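You operate a simulated robot arm through the tools that you are given. There is no shell and no other tool.

You are at the controls of a simulated two-armed robot. One attempt, no reset.

Task
Put one of the hose clamps from the fittings shelf on the yellow card. Put one of the brass couplings from the fittings shelf in the silver drip tray on the top of the work table. Put the blue clip on the white roll on the issue table. Fetch the green pen from the issue table and set it on the bottom tray of the trolley. Take the pressure switch from the top of the wash bench and put it in the used tray of the panels one rack. Put the white tub marked "27" from the top of the wash bench in the used tray of the panels two rack and the white tub labelled "59" on the lower shelf of the wash bench. Any order will do. Set down upright: pressure switch, white tub.

Only the result counts: the job must be done as asked and must still hold three seconds after the hand-in. Knocking over, shifting, dropping, spilling or breaking anything else fails it.

Robot
Two 7-joint arms with two-finger parallel grippers on one trunk, on a base that moves. Base frame: it is fixed to the floor where the robot stands at the start and does not move with it; the origin is under the middle of the robot, x ahead of it, y to its left, z up. Readings come in mm, rad, newtons and seconds.
The left shoulder is at the start at [15, 182, 1249], the right one opposite. With the tool pointing down near the work surface each hand reaches from about 100 to 660 mm from the robot's upright axis, wherever it stands, measured 20 degrees to its own side. Places, roughly: blue clip (5x3x6 cm) [700, -1100, 900]; bottom tray of the trolley [1500, -5200, 200]; brass coupling [500, 0, 1250]; drip tray [-1500, -750, 750]; green pen (12x3x3 cm) [500, -2100, 900]; hose clamp (5x6x2 cm) [500, -200, 1300]; lower shelf of the wash bench [-2500, -11500, 200]; pressure switch [-2000, -11250, 750]; used tray of the panels one rack (20x20 cm) [-2740, -7700, 700]; used tray of the panels two rack (20x20 cm) [560, -7660, 700]; white roll (6x6x2 cm) [600, -1000, 900]; white tub [-2250, -11500, 750]; yellow card [500, -1750, 750]. Payload 3.91 kg a hand.
Tool frame (each hand has its own): the origin (TCP) lies between the finger pads and is the grasp point; the fingertips stand 30 mm ahead of it; z points along the fingers, y is the line along which they close. The gripper opens to 110 mm. The fingers are 20 mm wide and 10 mm thick; the gripper's body (48 by 112 mm) begins 55 mm behind the TCP.
Orientation is that of the tool frame in the base frame, as a unit quaternion [x, y, z, w]. With the fingers straight down and closing along the base's y, the tool's x points along the base's -x, its y along +y and its z along -z.

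Tools
- The arms move only by the tool send_rows. It takes "left_commands", "right_commands" or both (then of equal length, played together; a hand with none holds still); each is a list of rows, each a list of 6 numbers: the shift along the tool's x, y, z in mm, then the turn, a rotation vector about the tool's x, y, z in rad. In form: [[tx, ty, tz, ax, ay, az], ...]. A call has 1 to 20 rows; each row is the pose to reach, as a shift and turn from the pose commanded when the call began, along the tool's axes at that moment. "left_grip" and "right_grip" are, for a hand that has rows, the opening, from 0 (shut) to 1 (fully open), set as the call begins (left out, the last holds). A row lasts 0.2 s, in which the tool goes at most 50 mm and 0.15 rad; a call with a longer step from one row to the next is refused whole, and so is a gripper value outside its range. Where a pose cannot be reached the arm comes as near as it can. A force on the tool above 40 N (or 10 N above the force at the start of the call, whichever is more), or a blocked arm, ends the call early, and 0.2 s more pass. Each finger travels about 72 mm/s and halts on what it meets, pressing with about 30 N; the grip force reading is that of the motor and also rises with nothing between the fingers. The clock runs only during rows and for 0.2 s after the last one: add rows that repeat a pose to give the fingers time. It gives the time, the measured TCP pose, the force on the tool (base axes), the opening and the grip force at its end, in the units of the frame above (readings bear some noise), with the torque about the TCP (base axes, N m) and any sound that the robot's microphone picked up.
- Cameras (640 x 400 px; columns grow to the right, rows downward): "scene" is now at [121.2, 21.9, 1485.8]; the picture's right is [0.09, -1.00, 0.00], its down [-0.14, -0.01, -0.99] and it looks along [0.99, 0.09, -0.14] (base axes); focal length 214 px, centre (320, 200). "left" rides on the left gripper at [72, -17, -103] in its tool frame; the picture's right is [0.23, 0.97, 0.00], its down [-0.76, 0.18, -0.62] and it looks along [-0.61, 0.14, 0.78] (tool axes); focal length 222 px, centre (320, 200). "right" rides on the right gripper at [72, 17, -103] in its tool frame; the picture's right is [-0.23, 0.97, 0.00], its down [-0.76, -0.18, -0.62] and it looks along [-0.61, -0.14, 0.78] (tool axes); focal length 222 px, centre (320, 200). There is no depth. A picture from a camera that has moved, and an enlarged one, comes with that camera's place and axes in the base frame and with its lens. The place of the scene camera against the robot may be out by one fixed shift of up to 18 mm in any direction.
- camera(camera): a new picture of that camera. It takes no simulated time.
- raise_lower(by): moves the trunk up (or, below 0, down) by that many mm; the arms and the scene camera ride with it, the base frame stays. It gives what a move gives, with no picture.
- roll_base(legs): drives the robot by 1 to 6 legs, each [ahead, left, turn to the left] in mm, mm and rad, along the robot's own axes; the way and the turn of a leg run together, so that a leg with both is an arc; at most 1500 mm and 3.142 rad a leg. The arms and the cameras ride along, it lands a little off, and it stops where it bumps. It gives what a move gives.
- turn_head(pan, tilt): turns the head with the scene camera to pan (to the left, within 1.396 rad either way) and tilt (down, from -0.506 to 1.204), counted from straight ahead of the robot (the tilt from the chest, where the trunk bows). It gives what a move gives.
- close_up(camera, box): a new picture of the part [left, top, right, bottom] of that camera's present view, enlarged. It takes no simulated time.
- sign_off(): hands the job in; it is judged then, once.

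Places have to be worked out from the pictures, the camera data and where the tool is seen. Open the grippers and draw the arms clear of the work before you hand the job in, unless the task says otherwise.

The tools are called after ">>>" as name(argument=value, ...) on one line, values as JSON. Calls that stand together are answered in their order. send_rows: Moves the arms, as the interface text tells. Its arguments: {"type":"object","properties":{"left_commands":{"type":"array","items":{"type":"array","items":{"type":"number"}}},"left_grip":{"type":"number"},"right_commands":{"type":"array","items":{"type":"array","items":{"type":"number"}}},"right_grip":{"type":"number"}},"required":[]} The other tools are called the same way: raise_lower (by) moves the trunk up or down; roll_base (legs) drives the base; turn_head (pan, tilt) turns the head that bears the scene camera; camera (camera) takes a picture; close_up (camera, box) takes an enlarged picture of a part of a camera's view; sign_off () hands the job in.

At the start:

```text
t: 0.0
left_position: [399.2, 255.0, 999.8]
left_ee_rot: [0.0, 1.0, 0.0, 0.0]
left_wrist_force: [-0.4, 0.4, -0.6]
left_torque: [0.01, -0.03, 0.01]
left_grip_width: 110.0
left_finger_force: 0.0
right_position: [289.7, -73.5, 1512.0]
right_ee_rot: [0.0, 1.0, 0.0, 0.001]
right_wrist_force: [0.4, 0.6, 0.1]
right_torque: [-0.01, -0.02, -0.02]
right_grip_width: 110.1
right_finger_force: 0.1
trunk travel left (down, up): [-501.0, 13.0]
robot x, y, heading: [-1.6, -1.7, 0.003]
head pan, tilt (commanded): [0.091, 0.136]
```

scene: 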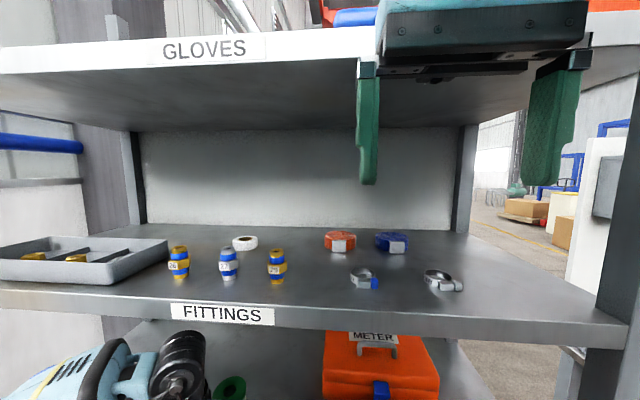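
right: 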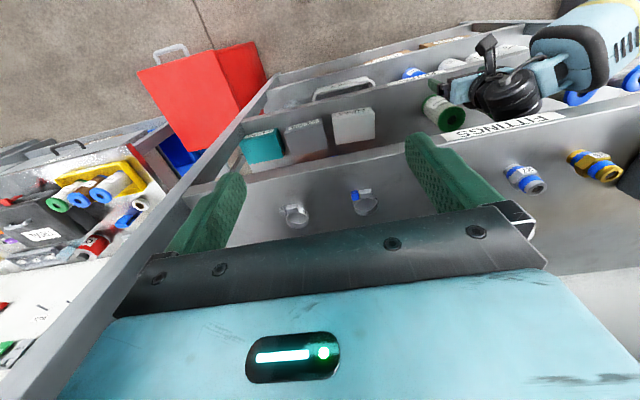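
left: 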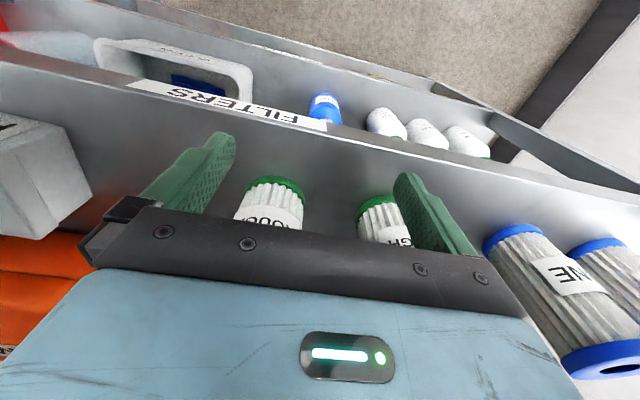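

I begin by looking more closely at the fittings shelf, where the clamps and couplings stand in front of the robot.

>>> close_up(camera="scene", box=[140, 220, 480, 330])

>>> close_up(camera="right", box=[160, 80, 640, 280])

>>> turn_head(pan=-1.0, tilt=0.5)

>>> camera(camera="scene")

```text
1.88 times, centred on (310, 275) of scene
camera zoom: at [121.2, 21.9, 1485.8], right [0.09, -1.0, 0.0], down [-0.14, -0.01, -0.99], along [0.99, 0.09, -0.14], focal length 404 px, centre (339, 59)
```

zoom: 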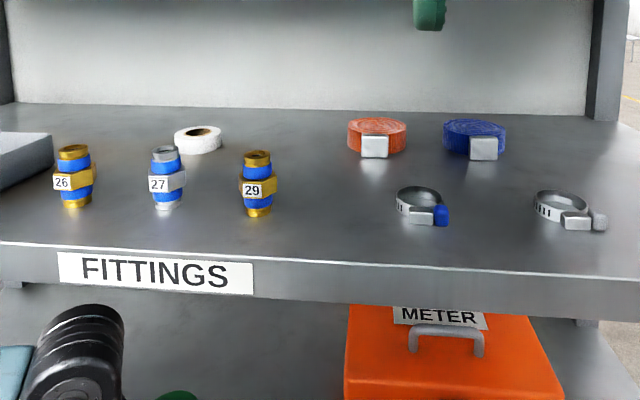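

```text
1.33 times, centred on (400, 180) of right
camera zoom: at [215.4, -56.2, 1615.1], right [0.23, 0.97, 0.0], down [0.76, -0.18, 0.62], along [0.61, -0.14, -0.78], focal length 296 px, centre (213, 227)
```

zoom: 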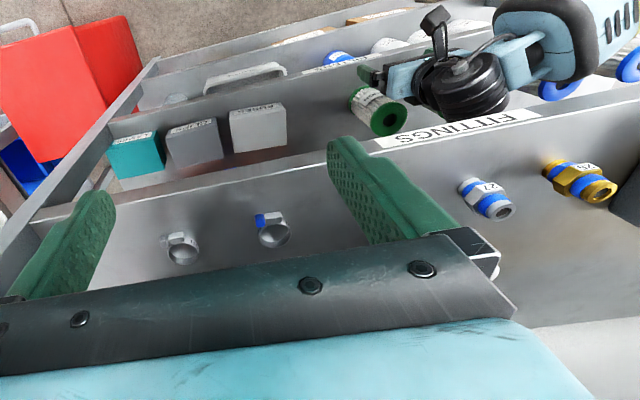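

```text
t: 1.3
left_position: [400.0, 254.7, 1000.5]
left_ee_rot: [0.0, 1.0, 0.0, 0.0]
left_wrist_force: [0.9, 0.5, 0.7]
left_torque: [-0.01, 0.02, -0.02]
left_grip_width: 110.0
left_finger_force: 0.1
right_position: [292.3, -77.9, 1511.0]
right_ee_rot: [0.0, 1.0, 0.004, -0.001]
right_wrist_force: [27.5, -53.3, 5.3]
right_torque: [6.43, 3.78, 3.85]
right_grip_width: 109.8
right_finger_force: 0.1
trunk travel left (down, up): [-501.0, 13.0]
robot x, y, heading: [2.2, -1.7, 0.0]
head pan, tilt (commanded): [-1.0, 0.499]
```

```text
taken
camera scene: at [92.3, -54.4, 1464.1], right [-0.73, -0.68, 0.0], down [-0.24, 0.26, -0.93], along [0.63, -0.69, -0.36], focal length 214 px, centre (320, 200)
```

scene: 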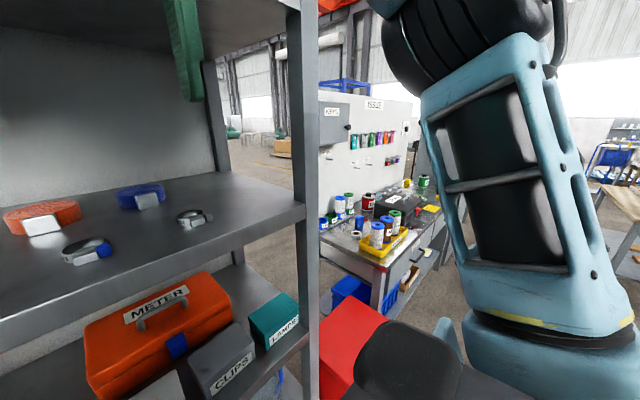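

The right wrist now reads about 60 N after the head turn, so the head is probably pressing against the right arm, which is raised near it. I turn the head back to the left to relieve that.

>>> turn_head(pan=0.0, tilt=0.3)

>>> camera(camera="scene")

```text
t: 2.6
left_position: [399.3, 255.1, 1001.2]
left_ee_rot: [0.0, 1.0, 0.0, 0.0]
left_wrist_force: [0.4, 0.5, -0.5]
left_torque: [0.03, 0.02, 0.0]
left_grip_width: 110.2
left_finger_force: 0.0
right_position: [289.7, -73.5, 1511.1]
right_ee_rot: [0.0, 1.0, 0.0, 0.002]
right_wrist_force: [0.0, 0.0, 0.5]
right_torque: [0.04, -0.01, 0.03]
right_grip_width: 110.3
right_finger_force: 0.1
trunk travel left (down, up): [-501.0, 13.0]
robot x, y, heading: [0.7, 1.8, 0.003]
head pan, tilt (commanded): [0.0, 0.3]
```

```text
taken
camera scene: at [122.3, 13.4, 1470.6], right [0.0, -1.0, 0.0], down [-0.3, 0.0, -0.96], along [0.96, 0.0, -0.3], focal length 214 px, centre (320, 200)
```

scene: 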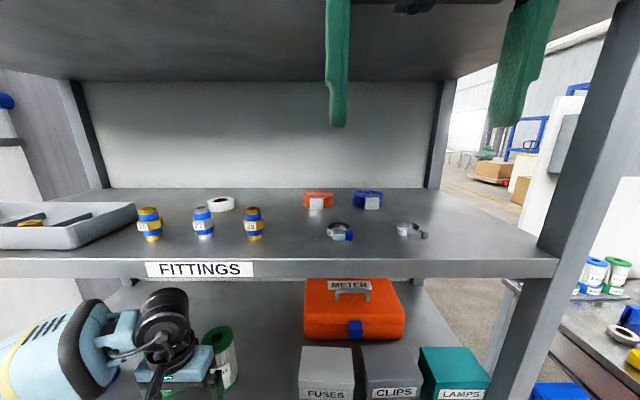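

The force on the right wrist is back to zero, and I will not pan the head right again until that arm is lower. I zoom in on the fingers to calibrate the scene camera, and on the parts on the shelf.

>>> close_up(camera="scene", box=[300, 0, 580, 175])

>>> close_up(camera="scene", box=[290, 180, 450, 280])

>>> close_up(camera="scene", box=[120, 180, 280, 280])

>>> close_up(camera="right", box=[230, 160, 430, 285])

```text
2.29 times, centred on (440, 88) of scene
camera zoom: at [122.3, 13.4, 1470.6], right [0.0, -1.0, 0.0], down [-0.3, 0.0, -0.96], along [0.96, 0.0, -0.3], focal length 490 px, centre (46, 457)
```

zoom: 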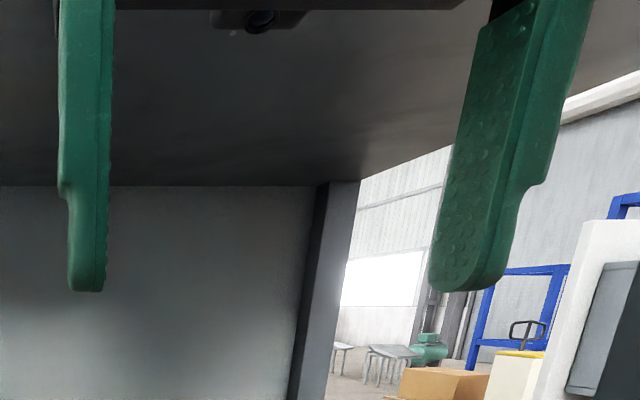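

```text
4.00 times, centred on (370, 230) of scene
camera zoom: at [122.3, 13.4, 1470.6], right [0.0, -1.0, 0.0], down [-0.3, 0.0, -0.96], along [0.96, 0.0, -0.3], focal length 858 px, centre (120, 80)
```

zoom: 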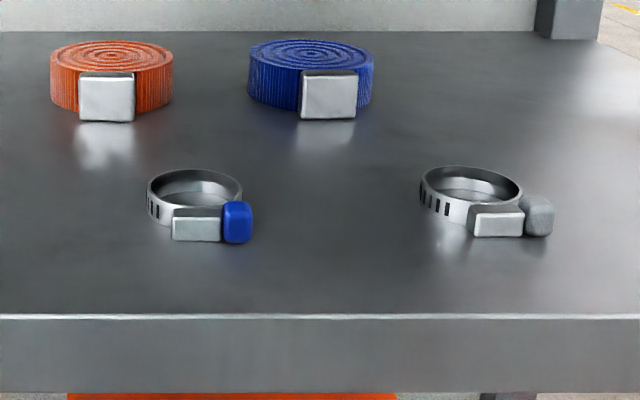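

```text
4.00 times, centred on (200, 230) of scene
camera zoom: at [122.3, 13.4, 1470.6], right [0.0, -1.0, 0.0], down [-0.3, 0.0, -0.96], along [0.96, 0.0, -0.3], focal length 858 px, centre (800, 80)
```

zoom: 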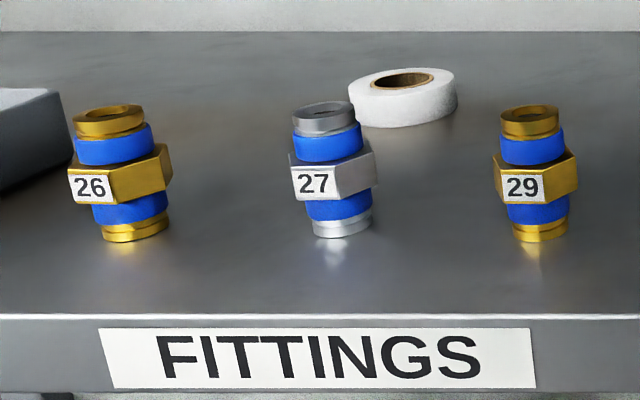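

```text
3.20 times, centred on (330, 222) of right
camera zoom: at [215.0, -56.2, 1615.2], right [0.23, 0.97, 0.0], down [0.76, -0.18, 0.62], along [0.61, -0.14, -0.78], focal length 711 px, centre (288, 128)
```

zoom: 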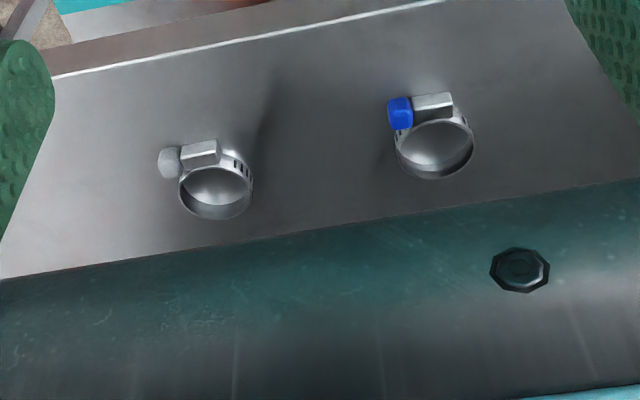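

The scene camera seems to sit about 15 mm further right and 6 mm higher than reported. I judge the blue-screw clamp to be near [494, -35, 1304]. I pitch the right hand forward by 30° and move it toward a point in front of and above that clamp.

>>> send_rows(right_commands=[[-15, 7, 10, 0, -0.1, 0], [-35, 15, 25, 0, -0.2, 0], [-55, 22, 40, 0, -0.3, 0], [-75, 30, 52, 0, -0.42, 0], [-90, 38, 62, 0, -0.5236, 0], [-90, 38, 62, 0, -0.5236, 0]], right_grip=0.8)

>>> camera(camera="right")

>>> camera(camera="scene")

```text
t: 4.0
left_position: [400.7, 254.3, 999.8]
left_ee_rot: [0.0, 1.0, 0.0, 0.001]
left_wrist_force: [-0.2, -0.9, 1.0]
left_torque: [0.03, -0.01, 0.01]
left_grip_width: 110.2
left_finger_force: 0.1
right_position: [381.3, -36.9, 1449.2]
right_ee_rot: [0.0, 0.966, 0.001, 0.26]
right_wrist_force: [0.3, -0.5, 0.1]
right_torque: [0.02, 0.01, 0.01]
right_grip_width: 88.0
right_finger_force: 0.1
trunk travel left (down, up): [-501.0, 13.0]
robot x, y, heading: [0.6, -3.0, 0.002]
head pan, tilt (commanded): [0.0, 0.3]
```

```text
taken
camera right: at [264.2, -18.4, 1503.5], right [0.2, 0.97, 0.11], down [0.35, -0.18, 0.92], along [0.92, -0.14, -0.37], focal length 222 px, centre (320, 200)
```

right: 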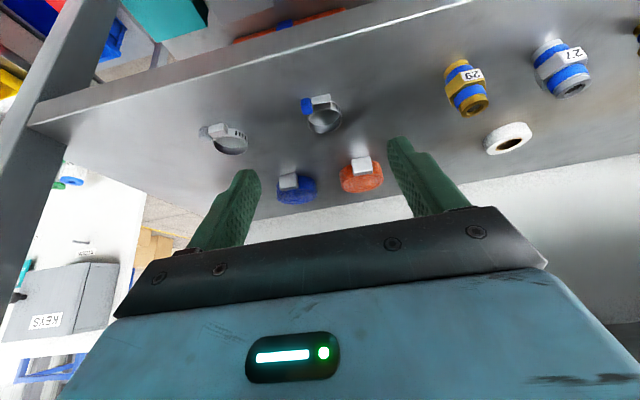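

```text
taken
camera scene: at [122.2, 13.4, 1470.6], right [0.0, -1.0, 0.0], down [-0.3, 0.0, -0.96], along [0.96, 0.0, -0.3], focal length 214 px, centre (320, 200)
```

scene: 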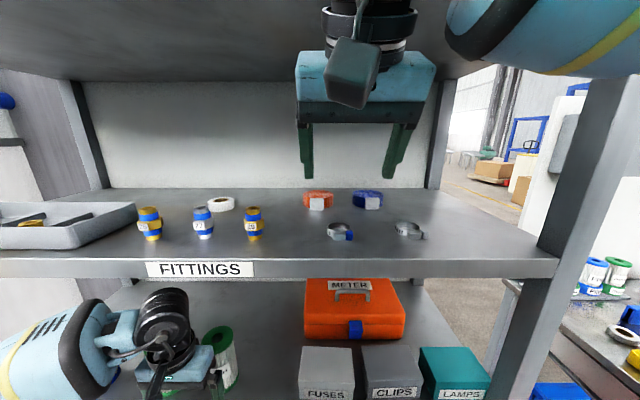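

I zoom both cameras on the clamp and the fingertips to pin down the shelf height and the clamp's place.

>>> close_up(camera="right", box=[180, 70, 420, 220])

>>> close_up(camera="scene", box=[280, 140, 440, 240])

```text
2.67 times, centred on (300, 145) of right
camera zoom: at [264.2, -18.4, 1503.5], right [0.2, 0.97, 0.11], down [0.35, -0.18, 0.92], along [0.92, -0.14, -0.37], focal length 592 px, centre (373, 347)
```

zoom: 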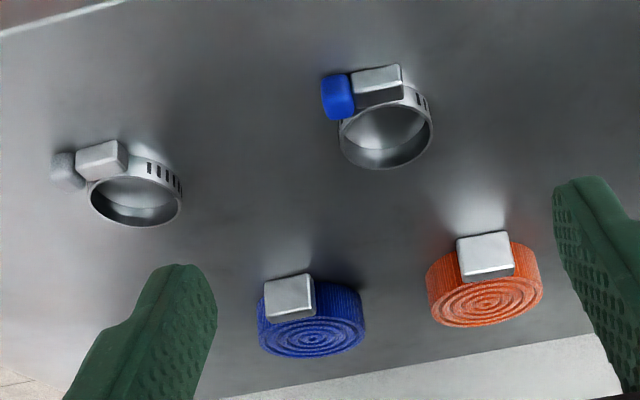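

```text
4.00 times, centred on (360, 190) of scene
camera zoom: at [122.2, 13.4, 1470.6], right [0.0, -1.0, 0.0], down [-0.3, 0.0, -0.96], along [0.96, 0.0, -0.3], focal length 858 px, centre (160, 240)
```

zoom: 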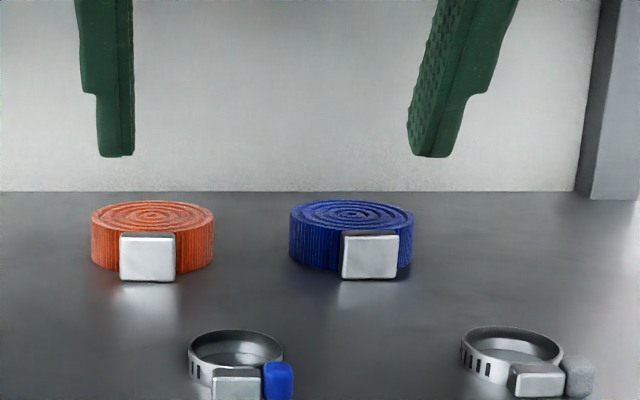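

Estimates of the clamp's height still scatter between 1280 and 1310 mm. I move to about 40 mm above the estimate with the fingers astride the clamp, then check with the wrist camera.

>>> send_rows(right_commands=[[-10, 1, 27, 0, 0, 0], [-20, 2, 54, 0, 0, 0], [-30, 3, 81, 0, 0, 0], [-40.6, 3, 107.7, 0, 0, 0], [-40.6, 3, 107.7, 0, 0, 0]])

>>> camera(camera="right")

>>> camera(camera="scene")

```text
t: 5.2
left_position: [400.5, 254.3, 1000.2]
left_ee_rot: [0.0, 1.0, 0.0, -0.001]
left_wrist_force: [-0.1, -0.4, -0.8]
left_torque: [0.02, -0.02, -0.01]
left_grip_width: 109.8
left_finger_force: 0.0
right_position: [469.0, -30.7, 1374.4]
right_ee_rot: [0.0, 0.966, 0.0, 0.259]
right_wrist_force: [0.1, -0.5, 0.7]
right_torque: [-0.04, -0.03, 0.01]
right_grip_width: 87.9
right_finger_force: 0.0
trunk travel left (down, up): [-501.0, 13.0]
robot x, y, heading: [2.0, 0.3, 0.002]
head pan, tilt (commanded): [0.0, 0.3]
```

```text
taken
camera right: at [352.7, -12.6, 1428.6], right [0.2, 0.97, 0.11], down [0.35, -0.18, 0.92], along [0.92, -0.14, -0.37], focal length 222 px, centre (320, 200)
```

right: 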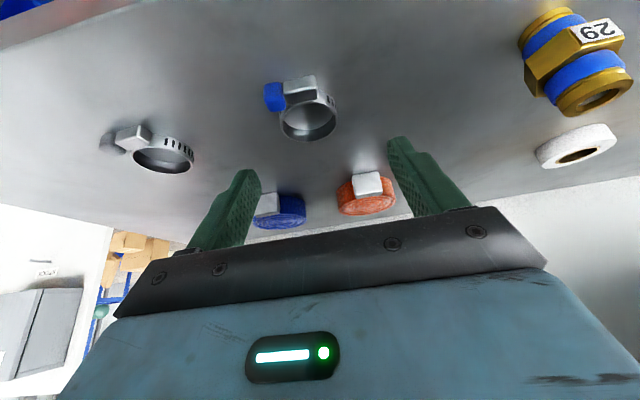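

```text
taken
camera scene: at [121.5, 13.6, 1470.7], right [0.0, -1.0, 0.0], down [-0.3, 0.0, -0.96], along [0.96, 0.0, -0.3], focal length 214 px, centre (320, 200)
```

scene: 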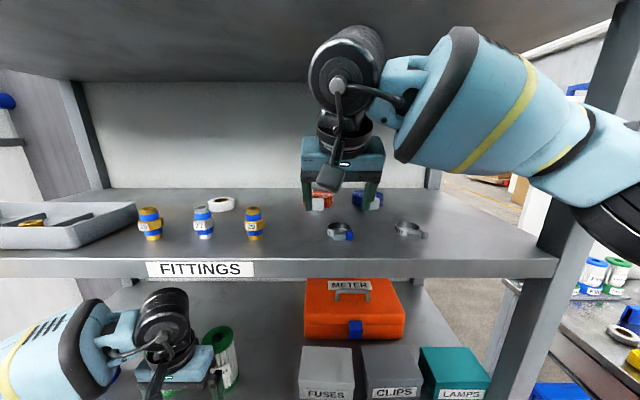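

The two wrist views now agree on the clamp at about [483, -34, 1307], with the shelf near 1297. I go down 25 mm and look again.

>>> send_rows(right_commands=[[4, -1.5, 8, 0, 0, 0], [8, -3.3, 16, 0, 0, 0], [10.8, -3.3, 22.7, 0, 0, 0], [10.8, -3.3, 22.7, 0, 0, 0]])

>>> close_up(camera="right", box=[180, 70, 440, 230])

>>> close_up(camera="scene", box=[280, 160, 440, 260])

```text
t: 6.2
left_position: [399.8, 255.1, 999.9]
left_ee_rot: [0.0, 1.0, -0.001, 0.0]
left_wrist_force: [0.9, 0.2, 1.1]
left_torque: [0.01, 0.01, -0.01]
left_grip_width: 109.8
left_finger_force: 0.1
right_position: [471.8, -34.5, 1350.2]
right_ee_rot: [0.0, 0.966, 0.0, 0.259]
right_wrist_force: [0.0, 0.1, 0.0]
right_torque: [-0.01, 0.06, 0.02]
right_grip_width: 88.0
right_finger_force: 0.1
trunk travel left (down, up): [-501.0, 13.0]
robot x, y, heading: [-1.2, 1.9, 0.001]
head pan, tilt (commanded): [0.0, 0.3]
```

```text
2.46 times, centred on (310, 150) of right
camera zoom: at [355.2, -17.1, 1403.6], right [0.2, 0.97, 0.11], down [0.35, -0.18, 0.92], along [0.92, -0.14, -0.37], focal length 547 px, centre (345, 323)
```

zoom: 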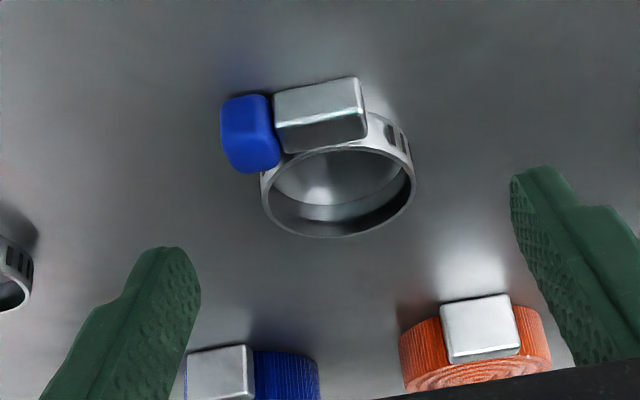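

```text
4.00 times, centred on (360, 210) of scene
camera zoom: at [122.3, 13.6, 1470.6], right [0.0, -1.0, 0.0], down [-0.3, 0.0, -0.96], along [0.96, 0.0, -0.3], focal length 858 px, centre (160, 160)
```

zoom: 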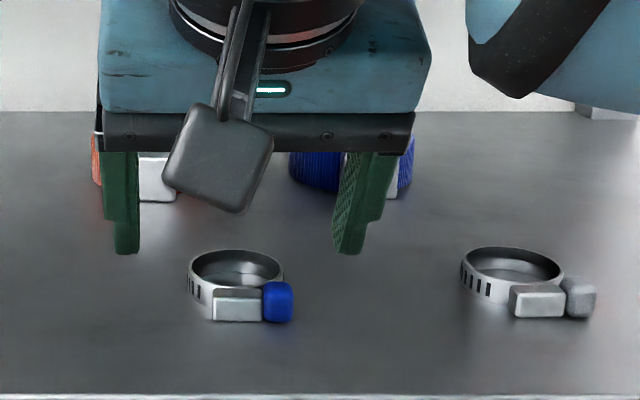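

Three views put the ring at about [479, -34, 1310]. I lower 14 mm more so the fingertips straddle the ring just above the shelf.

>>> send_rows(right_commands=[[2, 0.5, 3.5, 0, 0, 0], [4, 0.5, 7, 0, 0, 0], [6, 0.5, 10, 0, 0, 0], [7, 0.5, 12.1, 0, 0, 0], [7, 0.5, 12.1, 0, 0, 0]])

>>> close_up(camera="right", box=[180, 70, 440, 230])

>>> close_up(camera="scene", box=[280, 160, 440, 260])

```text
t: 7.4
left_position: [400.1, 253.4, 999.8]
left_ee_rot: [0.0, 1.0, 0.0, 0.0]
left_wrist_force: [-0.1, -0.1, 0.0]
left_torque: [-0.01, -0.03, 0.01]
left_grip_width: 110.0
left_finger_force: 0.1
right_position: [471.0, -35.8, 1336.5]
right_ee_rot: [0.0, 0.966, 0.0, 0.26]
right_wrist_force: [-0.4, -0.2, -0.4]
right_torque: [-0.03, 0.01, 0.02]
right_grip_width: 87.7
right_finger_force: 0.1
trunk travel left (down, up): [-501.0, 13.0]
robot x, y, heading: [0.0, -1.8, 0.001]
head pan, tilt (commanded): [0.0, 0.3]
```

```text
2.46 times, centred on (310, 150) of right
camera zoom: at [354.1, -18.1, 1390.4], right [0.2, 0.97, 0.11], down [0.35, -0.18, 0.92], along [0.92, -0.14, -0.37], focal length 547 px, centre (345, 323)
```

zoom: 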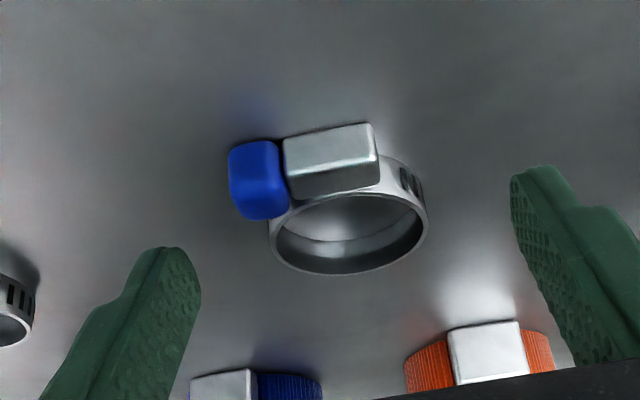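

```text
4.00 times, centred on (360, 210) of scene
camera zoom: at [122.4, 13.6, 1470.6], right [0.0, -1.0, 0.0], down [-0.3, 0.0, -0.96], along [0.96, 0.0, -0.3], focal length 858 px, centre (160, 160)
```

zoom: 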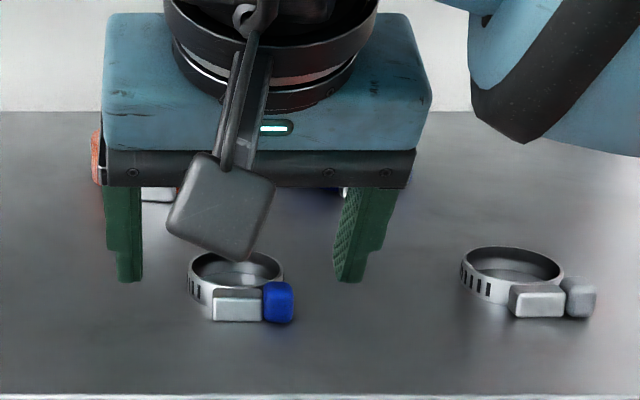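

The fingertips are level with the ring and centred on it to within a few mm. I lower 2 mm more and close.

>>> send_rows(right_commands=[[1, 1.5, 1.7, 0, 0, 0], [1, 1.5, 1.7, 0, 0, 0]])

>>> send_rows(right_commands=[[0, 0, 0, 0, 0, 0], [0, 0, 0, 0, 0, 0], [0, 0, 0, 0, 0, 0], [0, 0, 0, 0, 0, 0], [0, 0, 0, 0, 0, 0]], right_grip=0.25)

>>> close_up(camera="right", box=[180, 70, 440, 230])

```text
t: 8.0
left_position: [400.6, 254.1, 999.7]
left_ee_rot: [0.0, 1.0, 0.0, 0.0]
left_wrist_force: [0.2, -0.3, -0.7]
left_torque: [-0.01, 0.02, 0.02]
left_grip_width: 110.0
left_finger_force: 0.0
right_position: [471.6, -33.5, 1335.2]
right_ee_rot: [0.0, 0.966, 0.0, 0.258]
right_wrist_force: [-0.4, -0.2, 0.2]
right_torque: [0.0, 0.0, -0.02]
right_grip_width: 88.1
right_finger_force: 0.1
trunk travel left (down, up): [-501.0, 13.0]
robot x, y, heading: [-0.9, 2.7, -0.001]
head pan, tilt (commanded): [0.0, 0.3]
```

```text
t: 9.2
left_position: [399.7, 255.1, 1000.1]
left_ee_rot: [0.0, 1.0, 0.0, 0.0]
left_wrist_force: [-1.0, 1.1, 0.2]
left_torque: [0.02, 0.0, -0.01]
left_grip_width: 110.0
left_finger_force: 0.1
right_position: [470.2, -33.6, 1335.2]
right_ee_rot: [0.001, 0.966, 0.0, 0.259]
right_wrist_force: [0.4, -0.1, 0.9]
right_torque: [-0.02, -0.01, 0.02]
right_grip_width: 41.8
right_finger_force: 30.3
trunk travel left (down, up): [-501.0, 13.0]
robot x, y, heading: [-0.7, -0.6, 0.001]
head pan, tilt (commanded): [0.0, 0.3]
```

```text
2.46 times, centred on (310, 150) of right
camera zoom: at [354.7, -16.3, 1388.6], right [0.2, 0.97, 0.11], down [0.35, -0.18, 0.92], along [0.92, -0.14, -0.37], focal length 547 px, centre (345, 323)
```

zoom: 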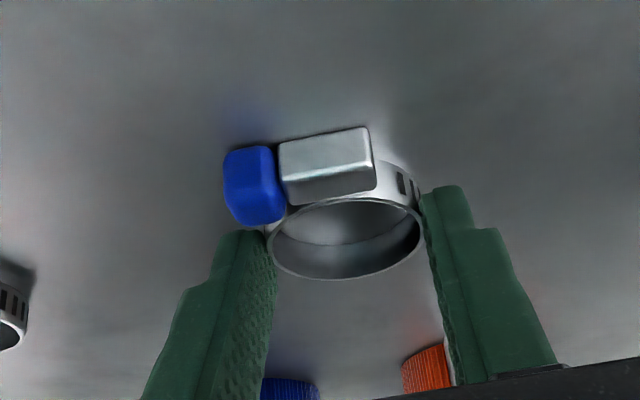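

The ring is held at a 41.8 mm opening with 30 N. I lift it 40 mm and check that it came along.

>>> send_rows(right_commands=[[-5, 0, -8.7, 0, 0, 0], [-10, 0, -17.3, 0, 0, 0], [-15, 0, -26, 0, 0, 0], [-20, 0, -34.6, 0, 0, 0], [-20, 0, -34.6, 0, 0, 0]])

>>> close_up(camera="right", box=[180, 70, 440, 230])

```text
t: 10.4
left_position: [400.1, 254.9, 1000.1]
left_ee_rot: [0.001, 1.0, 0.0, 0.0]
left_wrist_force: [0.2, 0.5, 0.5]
left_torque: [0.01, -0.03, -0.01]
left_grip_width: 109.6
left_finger_force: 0.0
right_position: [471.7, -34.7, 1375.1]
right_ee_rot: [0.0, 0.966, 0.0, 0.259]
right_wrist_force: [-0.1, -0.5, -0.3]
right_torque: [0.0, -0.01, -0.02]
right_grip_width: 41.7
right_finger_force: 30.1
trunk travel left (down, up): [-501.0, 13.0]
robot x, y, heading: [2.1, 0.4, -0.001]
head pan, tilt (commanded): [0.0, 0.3]
```

```text
2.46 times, centred on (310, 150) of right
camera zoom: at [354.9, -16.3, 1428.7], right [0.2, 0.97, 0.11], down [0.35, -0.18, 0.92], along [0.92, -0.14, -0.37], focal length 547 px, centre (345, 323)
```

zoom: 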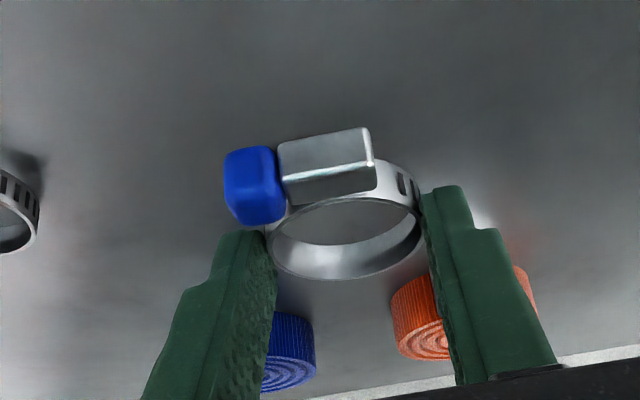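

The clamp came up with the fingers. I draw the right hand back out of the shelf to about x = 280, y = -115.

>>> send_rows(right_commands=[[33, -10, -19, 0, 0, 0], [66, -25, -38, 0, 0, 0], [99, -45, -57, 0, 0, 0], [132, -62, -76, 0, 0, 0], [164.5, -80, -95, 0, 0, 0], [164.5, -80, -95, 0, 0, 0]])

>>> send_rows(left_commands=[[35, 0, 0, 0, 0, 0], [70, 0, 0, 0, 0, 0], [105, 0, 0, 0, 0, 0], [140, 0, 0, 0, 0, 0], [140, 0, 0, 0, 0, 0]], left_grip=0.7)

>>> camera(camera="scene")

>>> camera(camera="left")

```text
t: 11.8
left_position: [401.0, 255.5, 999.6]
left_ee_rot: [0.0, 1.0, 0.001, -0.001]
left_wrist_force: [-0.6, -0.2, -0.5]
left_torque: [0.0, -0.04, 0.01]
left_grip_width: 110.1
left_finger_force: 0.2
right_position: [279.4, -116.2, 1378.6]
right_ee_rot: [0.001, 0.966, 0.0, 0.259]
right_wrist_force: [0.4, 0.2, -0.3]
right_torque: [-0.01, 0.02, -0.01]
right_grip_width: 41.7
right_finger_force: 29.6
trunk travel left (down, up): [-501.0, 13.0]
robot x, y, heading: [4.2, 1.3, 0.003]
head pan, tilt (commanded): [0.0, 0.3]
```

```text
t: 13.0
left_position: [264.5, 256.9, 999.1]
left_ee_rot: [0.001, 1.0, 0.0, -0.001]
left_wrist_force: [-0.2, 0.4, 0.0]
left_torque: [-0.01, 0.04, -0.01]
left_grip_width: 76.9
left_finger_force: 0.0
left hand out of reach, approached as far as the arm can: row 4, 5
right_position: [280.5, -116.2, 1377.7]
right_ee_rot: [0.0, 0.966, 0.0, 0.259]
right_wrist_force: [0.1, -0.1, 0.3]
right_torque: [0.01, 0.01, -0.02]
right_grip_width: 41.9
right_finger_force: 30.2
trunk travel left (down, up): [-501.0, 13.0]
robot x, y, heading: [-1.5, -2.7, 0.001]
head pan, tilt (commanded): [0.0, 0.3]
```

```text
taken
camera scene: at [123.1, 13.4, 1470.5], right [0.0, -1.0, 0.0], down [-0.3, 0.0, -0.96], along [0.96, 0.0, -0.3], focal length 214 px, centre (320, 200)
```

scene: 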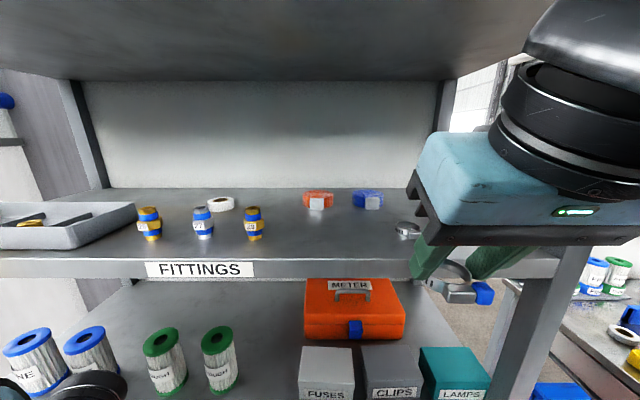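

```text
taken
camera left: at [190.7, 240.9, 1101.5], right [-0.23, 0.97, 0.0], down [0.76, 0.18, 0.62], along [0.6, 0.14, -0.78], focal length 222 px, centre (320, 200)
```

left: 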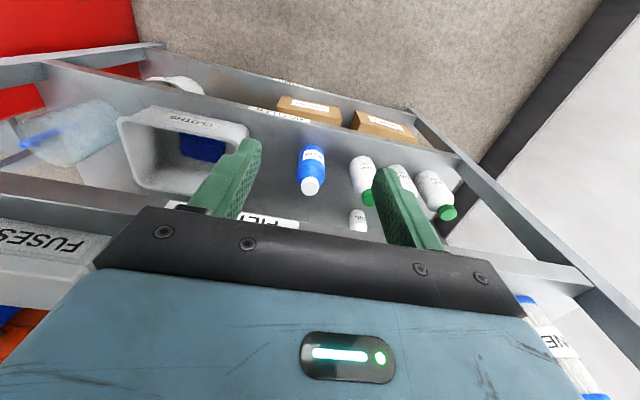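

The right hand holds the clamp clear of the shelf. I raise the left hand in front of the shelf to about [280, 190, 1430] while pitching it forward by 30°.

>>> send_rows(left_commands=[[0, 0, -36, 0, 0, 0], [0, 0, -72, 0, 0, 0], [0, 0, -108, 0, 0, 0], [0, 0, -144, 0, 0, 0], [0, -5, -180, 0, 0, 0], [0, -12, -216, 0, -0.05, 0], [0, -20, -252, 0, -0.12, 0], [-3, -28, -288, 0, -0.2, 0], [-6, -36, -324, 0, -0.28, 0], [-10, -45, -360, 0, -0.36, 0], [-15, -54, -395, 0, -0.44, 0], [-20, -62, -430, 0, -0.5236, 0], [-20, -62, -430, 0, -0.5236, 0]])

>>> camera(camera="left")

>>> camera(camera="scene")

```text
t: 15.8
left_position: [286.7, 190.6, 1432.2]
left_ee_rot: [0.0, 0.966, 0.0, 0.259]
left_wrist_force: [-0.5, -0.2, 0.6]
left_torque: [0.02, 0.0, 0.01]
left_grip_width: 77.3
left_finger_force: 0.1
left hand out of reach, approached as far as the arm can: row 1, 2
right_position: [278.6, -116.1, 1378.7]
right_ee_rot: [0.0, 0.966, -0.001, 0.258]
right_wrist_force: [-0.2, 0.2, -0.6]
right_torque: [0.02, 0.0, 0.04]
right_grip_width: 41.7
right_finger_force: 29.8
trunk travel left (down, up): [-501.0, 13.0]
robot x, y, heading: [0.5, 1.2, -0.006]
head pan, tilt (commanded): [0.0, 0.3]
```

```text
taken
camera left: at [170.6, 175.6, 1485.1], right [-0.2, 0.97, -0.11], down [0.35, 0.18, 0.92], along [0.92, 0.14, -0.37], focal length 222 px, centre (320, 200)
```

left: 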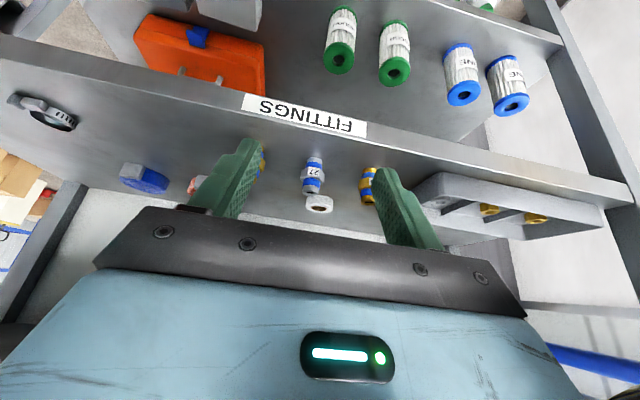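

```text
taken
camera scene: at [122.8, 14.1, 1470.5], right [0.0, -1.0, 0.0], down [-0.3, 0.0, -0.96], along [0.96, 0.0, -0.3], focal length 214 px, centre (320, 200)
```

scene: 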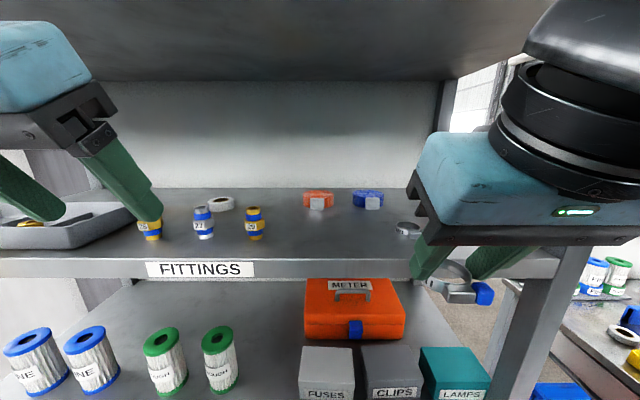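

The left hand is up. I move it to in front of and above brass coupling 29, which I judge to be at about [462, 111] with its top at 1357.

>>> send_rows(left_commands=[[-20, -25, 12, 0, 0, 0], [-42, -45, 28, 0, 0, 0], [-64, -60, 44, 0, 0, 0], [-86, -72, 58, 0, 0, 0], [-108, -80, 72.8, 0, 0, 0], [-108, -80, 72.8, 0, 0, 0]])

>>> camera(camera="left")

>>> camera(camera="scene")

```text
t: 17.2
left_position: [412.6, 112.9, 1421.9]
left_ee_rot: [0.0, 0.966, 0.0, 0.258]
left_wrist_force: [0.3, 0.0, 0.7]
left_torque: [-0.01, -0.01, 0.0]
left_grip_width: 77.3
left_finger_force: 0.0
right_position: [277.9, -115.8, 1379.5]
right_ee_rot: [0.0, 0.966, 0.0, 0.26]
right_wrist_force: [-0.1, -0.3, 0.8]
right_torque: [0.01, 0.01, 0.01]
right_grip_width: 41.8
right_finger_force: 30.2
trunk travel left (down, up): [-501.0, 13.0]
robot x, y, heading: [2.1, 1.8, -0.002]
head pan, tilt (commanded): [0.0, 0.3]
```

```text
taken
camera left: at [297.1, 97.8, 1474.4], right [-0.2, 0.97, -0.11], down [0.35, 0.18, 0.92], along [0.92, 0.14, -0.37], focal length 222 px, centre (320, 200)
```

left: 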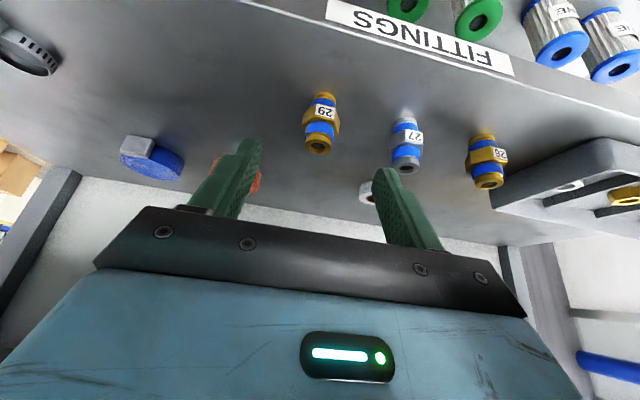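

```text
taken
camera scene: at [121.7, 13.7, 1470.7], right [0.0, -1.0, 0.0], down [-0.3, 0.0, -0.96], along [0.96, 0.0, -0.3], focal length 214 px, centre (320, 200)
```

scene: 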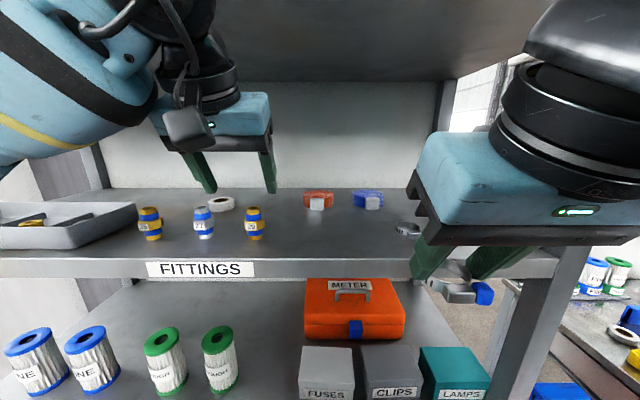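

The wrist camera confirms coupling 29 at about [460, 114], and the fingers line up with it. I advance along the tool axis, stopping part-way to check.

>>> send_rows(left_commands=[[-0.5, 1, 18, 0, 0, 0], [-1, 1, 36, 0, 0, 0], [-1.5, 1, 54, 0, 0, 0], [-1.5, 1, 54, 0, 0, 0]])

>>> camera(camera="left")

>>> close_up(camera="scene", box=[160, 140, 320, 240])

```text
t: 18.2
left_position: [442.9, 115.3, 1375.8]
left_ee_rot: [0.0, 0.966, 0.001, 0.258]
left_wrist_force: [-0.1, -0.8, -0.3]
left_torque: [-0.01, 0.01, -0.01]
left_grip_width: 77.3
left_finger_force: 0.1
right_position: [279.8, -116.3, 1378.5]
right_ee_rot: [0.0, 0.966, -0.001, 0.259]
right_wrist_force: [-0.7, 0.1, -0.3]
right_torque: [-0.01, -0.02, 0.01]
right_grip_width: 41.6
right_finger_force: 29.8
trunk travel left (down, up): [-501.0, 13.0]
robot x, y, heading: [3.6, 2.4, -0.006]
head pan, tilt (commanded): [0.0, 0.3]
```

```text
taken
camera left: at [327.1, 98.6, 1429.3], right [-0.2, 0.97, -0.11], down [0.35, 0.18, 0.92], along [0.92, 0.14, -0.37], focal length 222 px, centre (320, 200)
```

left: 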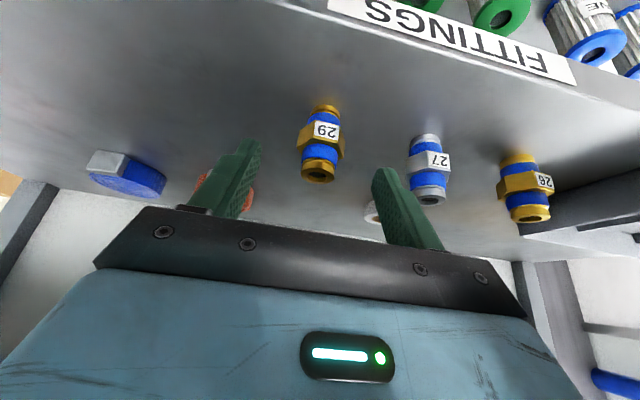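

```text
4.00 times, centred on (240, 190) of scene
camera zoom: at [122.2, 13.6, 1470.6], right [0.0, -1.0, 0.0], down [-0.3, 0.0, -0.96], along [0.96, 0.0, -0.3], focal length 858 px, centre (640, 240)
```

zoom: 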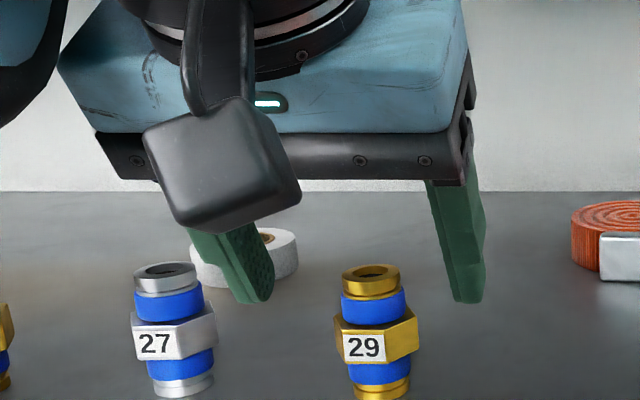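

The coupling sits midway between the fingertips. I advance the last 37 mm and then close on it.

>>> send_rows(left_commands=[[0.5, -0.5, 10, 0, 0, 0], [1, -0.5, 20, 0, 0, 0], [1.5, -0.5, 30, 0, 0, 0], [1.8, -0.5, 37, 0, 0, 0], [1.8, -0.5, 37, 0, 0, 0]])

>>> send_rows(left_commands=[[0, 0, 0, 0, 0, 0], [0, 0, 0, 0, 0, 0], [0, 0, 0, 0, 0, 0], [0, 0, 0, 0, 0, 0], [0, 0, 0, 0, 0, 0]], left_grip=0.15)

>>> camera(camera="left")

```text
t: 19.4
left_position: [458.9, 112.4, 1341.9]
left_ee_rot: [0.0, 0.966, 0.0, 0.259]
left_wrist_force: [0.1, -0.4, -0.6]
left_torque: [0.0, 0.0, 0.0]
left_grip_width: 77.1
left_finger_force: 0.2
right_position: [278.5, -115.8, 1378.6]
right_ee_rot: [0.0, 0.965, 0.0, 0.261]
right_wrist_force: [-0.9, 0.3, -0.4]
right_torque: [-0.02, 0.03, 0.0]
right_grip_width: 41.8
right_finger_force: 30.5
trunk travel left (down, up): [-501.0, 13.0]
robot x, y, heading: [1.5, -2.9, -0.004]
head pan, tilt (commanded): [0.0, 0.3]
```

```text
t: 20.6
left_position: [459.5, 112.6, 1342.3]
left_ee_rot: [-0.001, 0.966, 0.001, 0.259]
left_wrist_force: [0.5, 0.1, -0.1]
left_torque: [-0.02, 0.0, 0.0]
left_grip_width: 35.8
left_finger_force: 29.6
right_position: [278.0, -115.6, 1378.8]
right_ee_rot: [0.0, 0.966, 0.001, 0.259]
right_wrist_force: [0.8, -0.2, -0.8]
right_torque: [0.02, -0.03, 0.02]
right_grip_width: 41.8
right_finger_force: 30.4
trunk travel left (down, up): [-501.0, 13.0]
robot x, y, heading: [0.5, 2.0, -0.005]
head pan, tilt (commanded): [0.0, 0.3]
```

```text
taken
camera left: at [343.9, 97.1, 1394.9], right [-0.2, 0.97, -0.11], down [0.35, 0.18, 0.92], along [0.92, 0.14, -0.37], focal length 222 px, centre (320, 200)
```

left: 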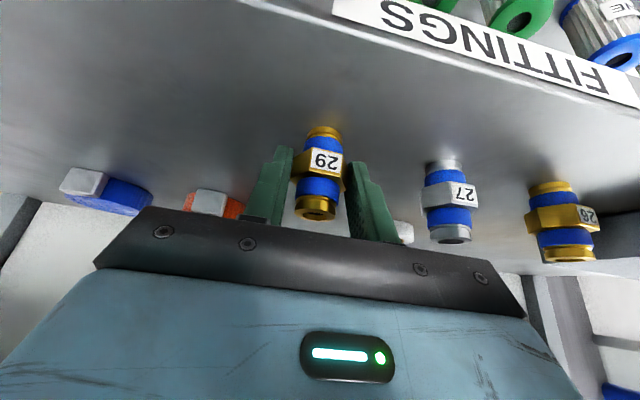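

The coupling is gripped at 35.8 mm. I lift it 60 mm and draw it back out of the shelf.

>>> send_rows(left_commands=[[-7.5, 0, -13, 0, 0, 0], [-15, 0, -26, 0, 0, 0], [-22.5, 0, -39, 0, 0, 0], [-30, 0, -52, 0, 0, 0], [0, 10, -70, 0, 0, 0], [35, 25, -89, 0, 0, 0], [70, 40, -108, 0, 0, 0], [105, 60, -128, 0, 0, 0], [125, 70, -140, 0, 0, 0], [125, 70, -140, 0, 0, 0]])

>>> camera(camera="left")

>>> camera(camera="scene")

```text
t: 22.8
left_position: [280.9, 184.5, 1402.8]
left_ee_rot: [0.0, 0.966, 0.0, 0.259]
left_wrist_force: [0.9, 0.7, -0.9]
left_torque: [-0.01, 0.01, 0.02]
left_grip_width: 36.0
left_finger_force: 30.4
right_position: [279.2, -117.4, 1379.1]
right_ee_rot: [0.0, 0.966, 0.001, 0.259]
right_wrist_force: [0.3, 0.4, 0.4]
right_torque: [-0.03, -0.03, 0.0]
right_grip_width: 41.5
right_finger_force: 29.6
trunk travel left (down, up): [-501.0, 13.0]
robot x, y, heading: [-0.4, 1.0, -0.003]
head pan, tilt (commanded): [0.0, 0.3]
```

```text
taken
camera left: at [164.6, 169.6, 1454.7], right [-0.2, 0.97, -0.11], down [0.35, 0.18, 0.92], along [0.92, 0.14, -0.37], focal length 222 px, centre (320, 200)
```

left: 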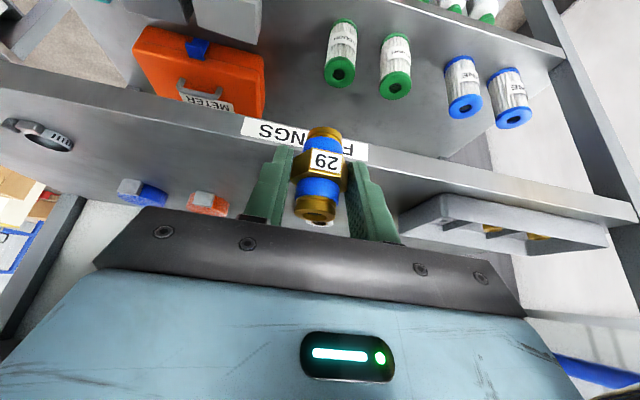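

```text
taken
camera scene: at [123.2, 13.3, 1470.4], right [0.0, -1.0, 0.0], down [-0.3, 0.0, -0.96], along [0.96, 0.0, -0.3], focal length 214 px, centre (320, 200)
```

scene: 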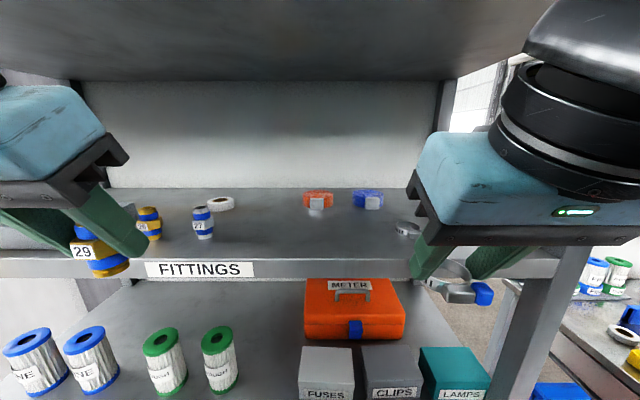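

Both parts are in hand and the rest of the shelf looks undisturbed. I back the base off 200 mm so I can lower the arms clear of the shelf and look round.

>>> roll_base(legs=[[-200, 0, 0]])

>>> camera(camera="scene")

```text
t: 24.4
left_position: [81.0, 185.9, 1402.2]
left_ee_rot: [-0.001, 0.966, 0.0, 0.258]
left_wrist_force: [0.0, 0.0, -0.8]
left_torque: [-0.01, 0.01, 0.0]
left_grip_width: 36.1
left_finger_force: 29.6
right_position: [80.1, -114.5, 1377.8]
right_ee_rot: [-0.002, 0.966, 0.0, 0.257]
right_wrist_force: [0.1, -0.4, -0.3]
right_torque: [0.01, 0.0, 0.03]
right_grip_width: 41.8
right_finger_force: 30.5
trunk travel left (down, up): [-501.0, 13.0]
robot x, y, heading: [-198.2, 3.4, 0.005]
head pan, tilt (commanded): [0.0, 0.3]
```

```text
taken
camera scene: at [-75.3, 13.7, 1470.3], right [0.0, -1.0, 0.0], down [-0.3, 0.0, -0.95], along [0.95, 0.0, -0.3], focal length 214 px, centre (320, 200)
```

scene: 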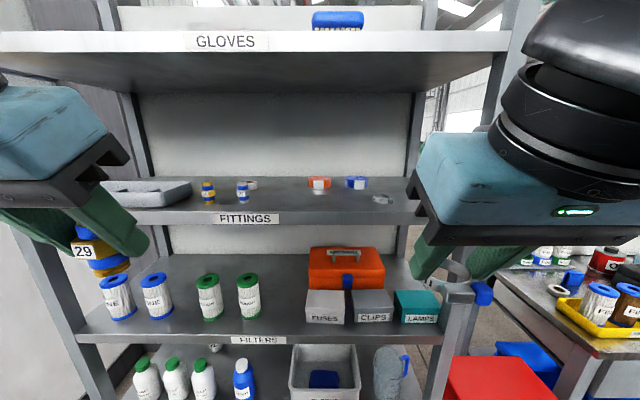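

Now the whole shelf is visible, with a red bin at its right end and the issue table beyond. I lower both hands about 230 mm and spread them a little, so the head can pan freely.

>>> send_rows(left_commands=[[16, 6, 28, 0, 0, 0], [33, 12, 57, 0, 0, 0], [49, 18, 85, 0, 0, 0], [66, 24, 114, 0, 0, 0], [82, 30, 142, 0, 0, 0], [99, 36, 171, 0, 0, 0], [115, 40, 199, 0, 0, 0], [115, 40, 199, 0, 0, 0]], right_commands=[[16, -12, 28, 0, 0, 0], [33, -24, 57, 0, 0, 0], [49, -36, 85, 0, 0, 0], [66, -48, 114, 0, 0, 0], [82, -60, 142, 0, 0, 0], [99, -70, 171, 0, 0, 0], [115, -80, 199, 0, 0, 0], [115, -80, 199, 0, 0, 0]])

>>> turn_head(pan=-0.7, tilt=0.45)

>>> camera(camera="scene")

```text
t: 26.2
left_position: [131.8, 218.2, 1207.0]
left_ee_rot: [-0.001, 0.966, 0.0, 0.258]
left_wrist_force: [-1.0, 0.2, 0.2]
left_torque: [0.01, 0.02, 0.01]
left_grip_width: 36.0
left_finger_force: 29.8
left hand out of reach, approached as far as the arm can: row 5, 6, 7, 8
right_position: [138.3, -176.5, 1176.8]
right_ee_rot: [-0.002, 0.966, 0.0, 0.258]
right_wrist_force: [-1.4, -0.3, 0.0]
right_torque: [0.01, 0.01, -0.02]
right_grip_width: 41.6
right_finger_force: 30.0
right hand out of reach, approached as far as the arm can: row 4, 5, 6, 7, 8
trunk travel left (down, up): [-501.0, 13.0]
robot x, y, heading: [-204.1, 0.0, 0.004]
head pan, tilt (commanded): [0.0, 0.3]
```

```text
t: 27.3
left_position: [131.9, 218.2, 1208.6]
left_ee_rot: [-0.001, 0.966, 0.0, 0.257]
left_wrist_force: [-0.4, 0.4, -1.4]
left_torque: [-0.01, 0.0, 0.01]
left_grip_width: 35.7
left_finger_force: 30.2
right_position: [138.4, -175.1, 1176.4]
right_ee_rot: [-0.002, 0.966, 0.001, 0.258]
right_wrist_force: [0.2, 0.0, -0.2]
right_torque: [-0.02, 0.01, 0.01]
right_grip_width: 41.7
right_finger_force: 29.7
trunk travel left (down, up): [-501.0, 13.0]
robot x, y, heading: [-199.2, 1.9, 0.004]
head pan, tilt (commanded): [-0.7, 0.45]
```

```text
taken
camera scene: at [-99.0, -45.5, 1456.6], right [-0.64, -0.77, 0.0], down [-0.33, 0.28, -0.9], along [0.69, -0.58, -0.44], focal length 214 px, centre (320, 200)
```

scene: 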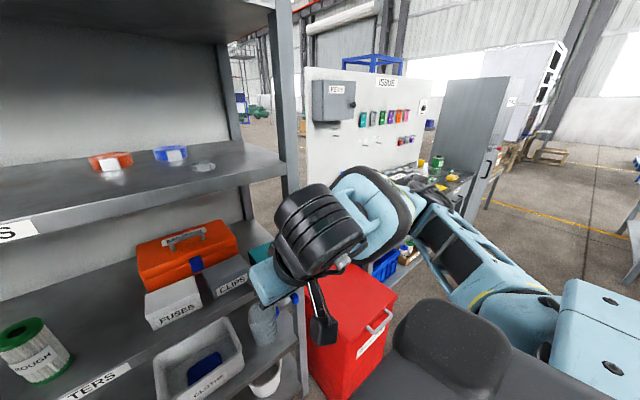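

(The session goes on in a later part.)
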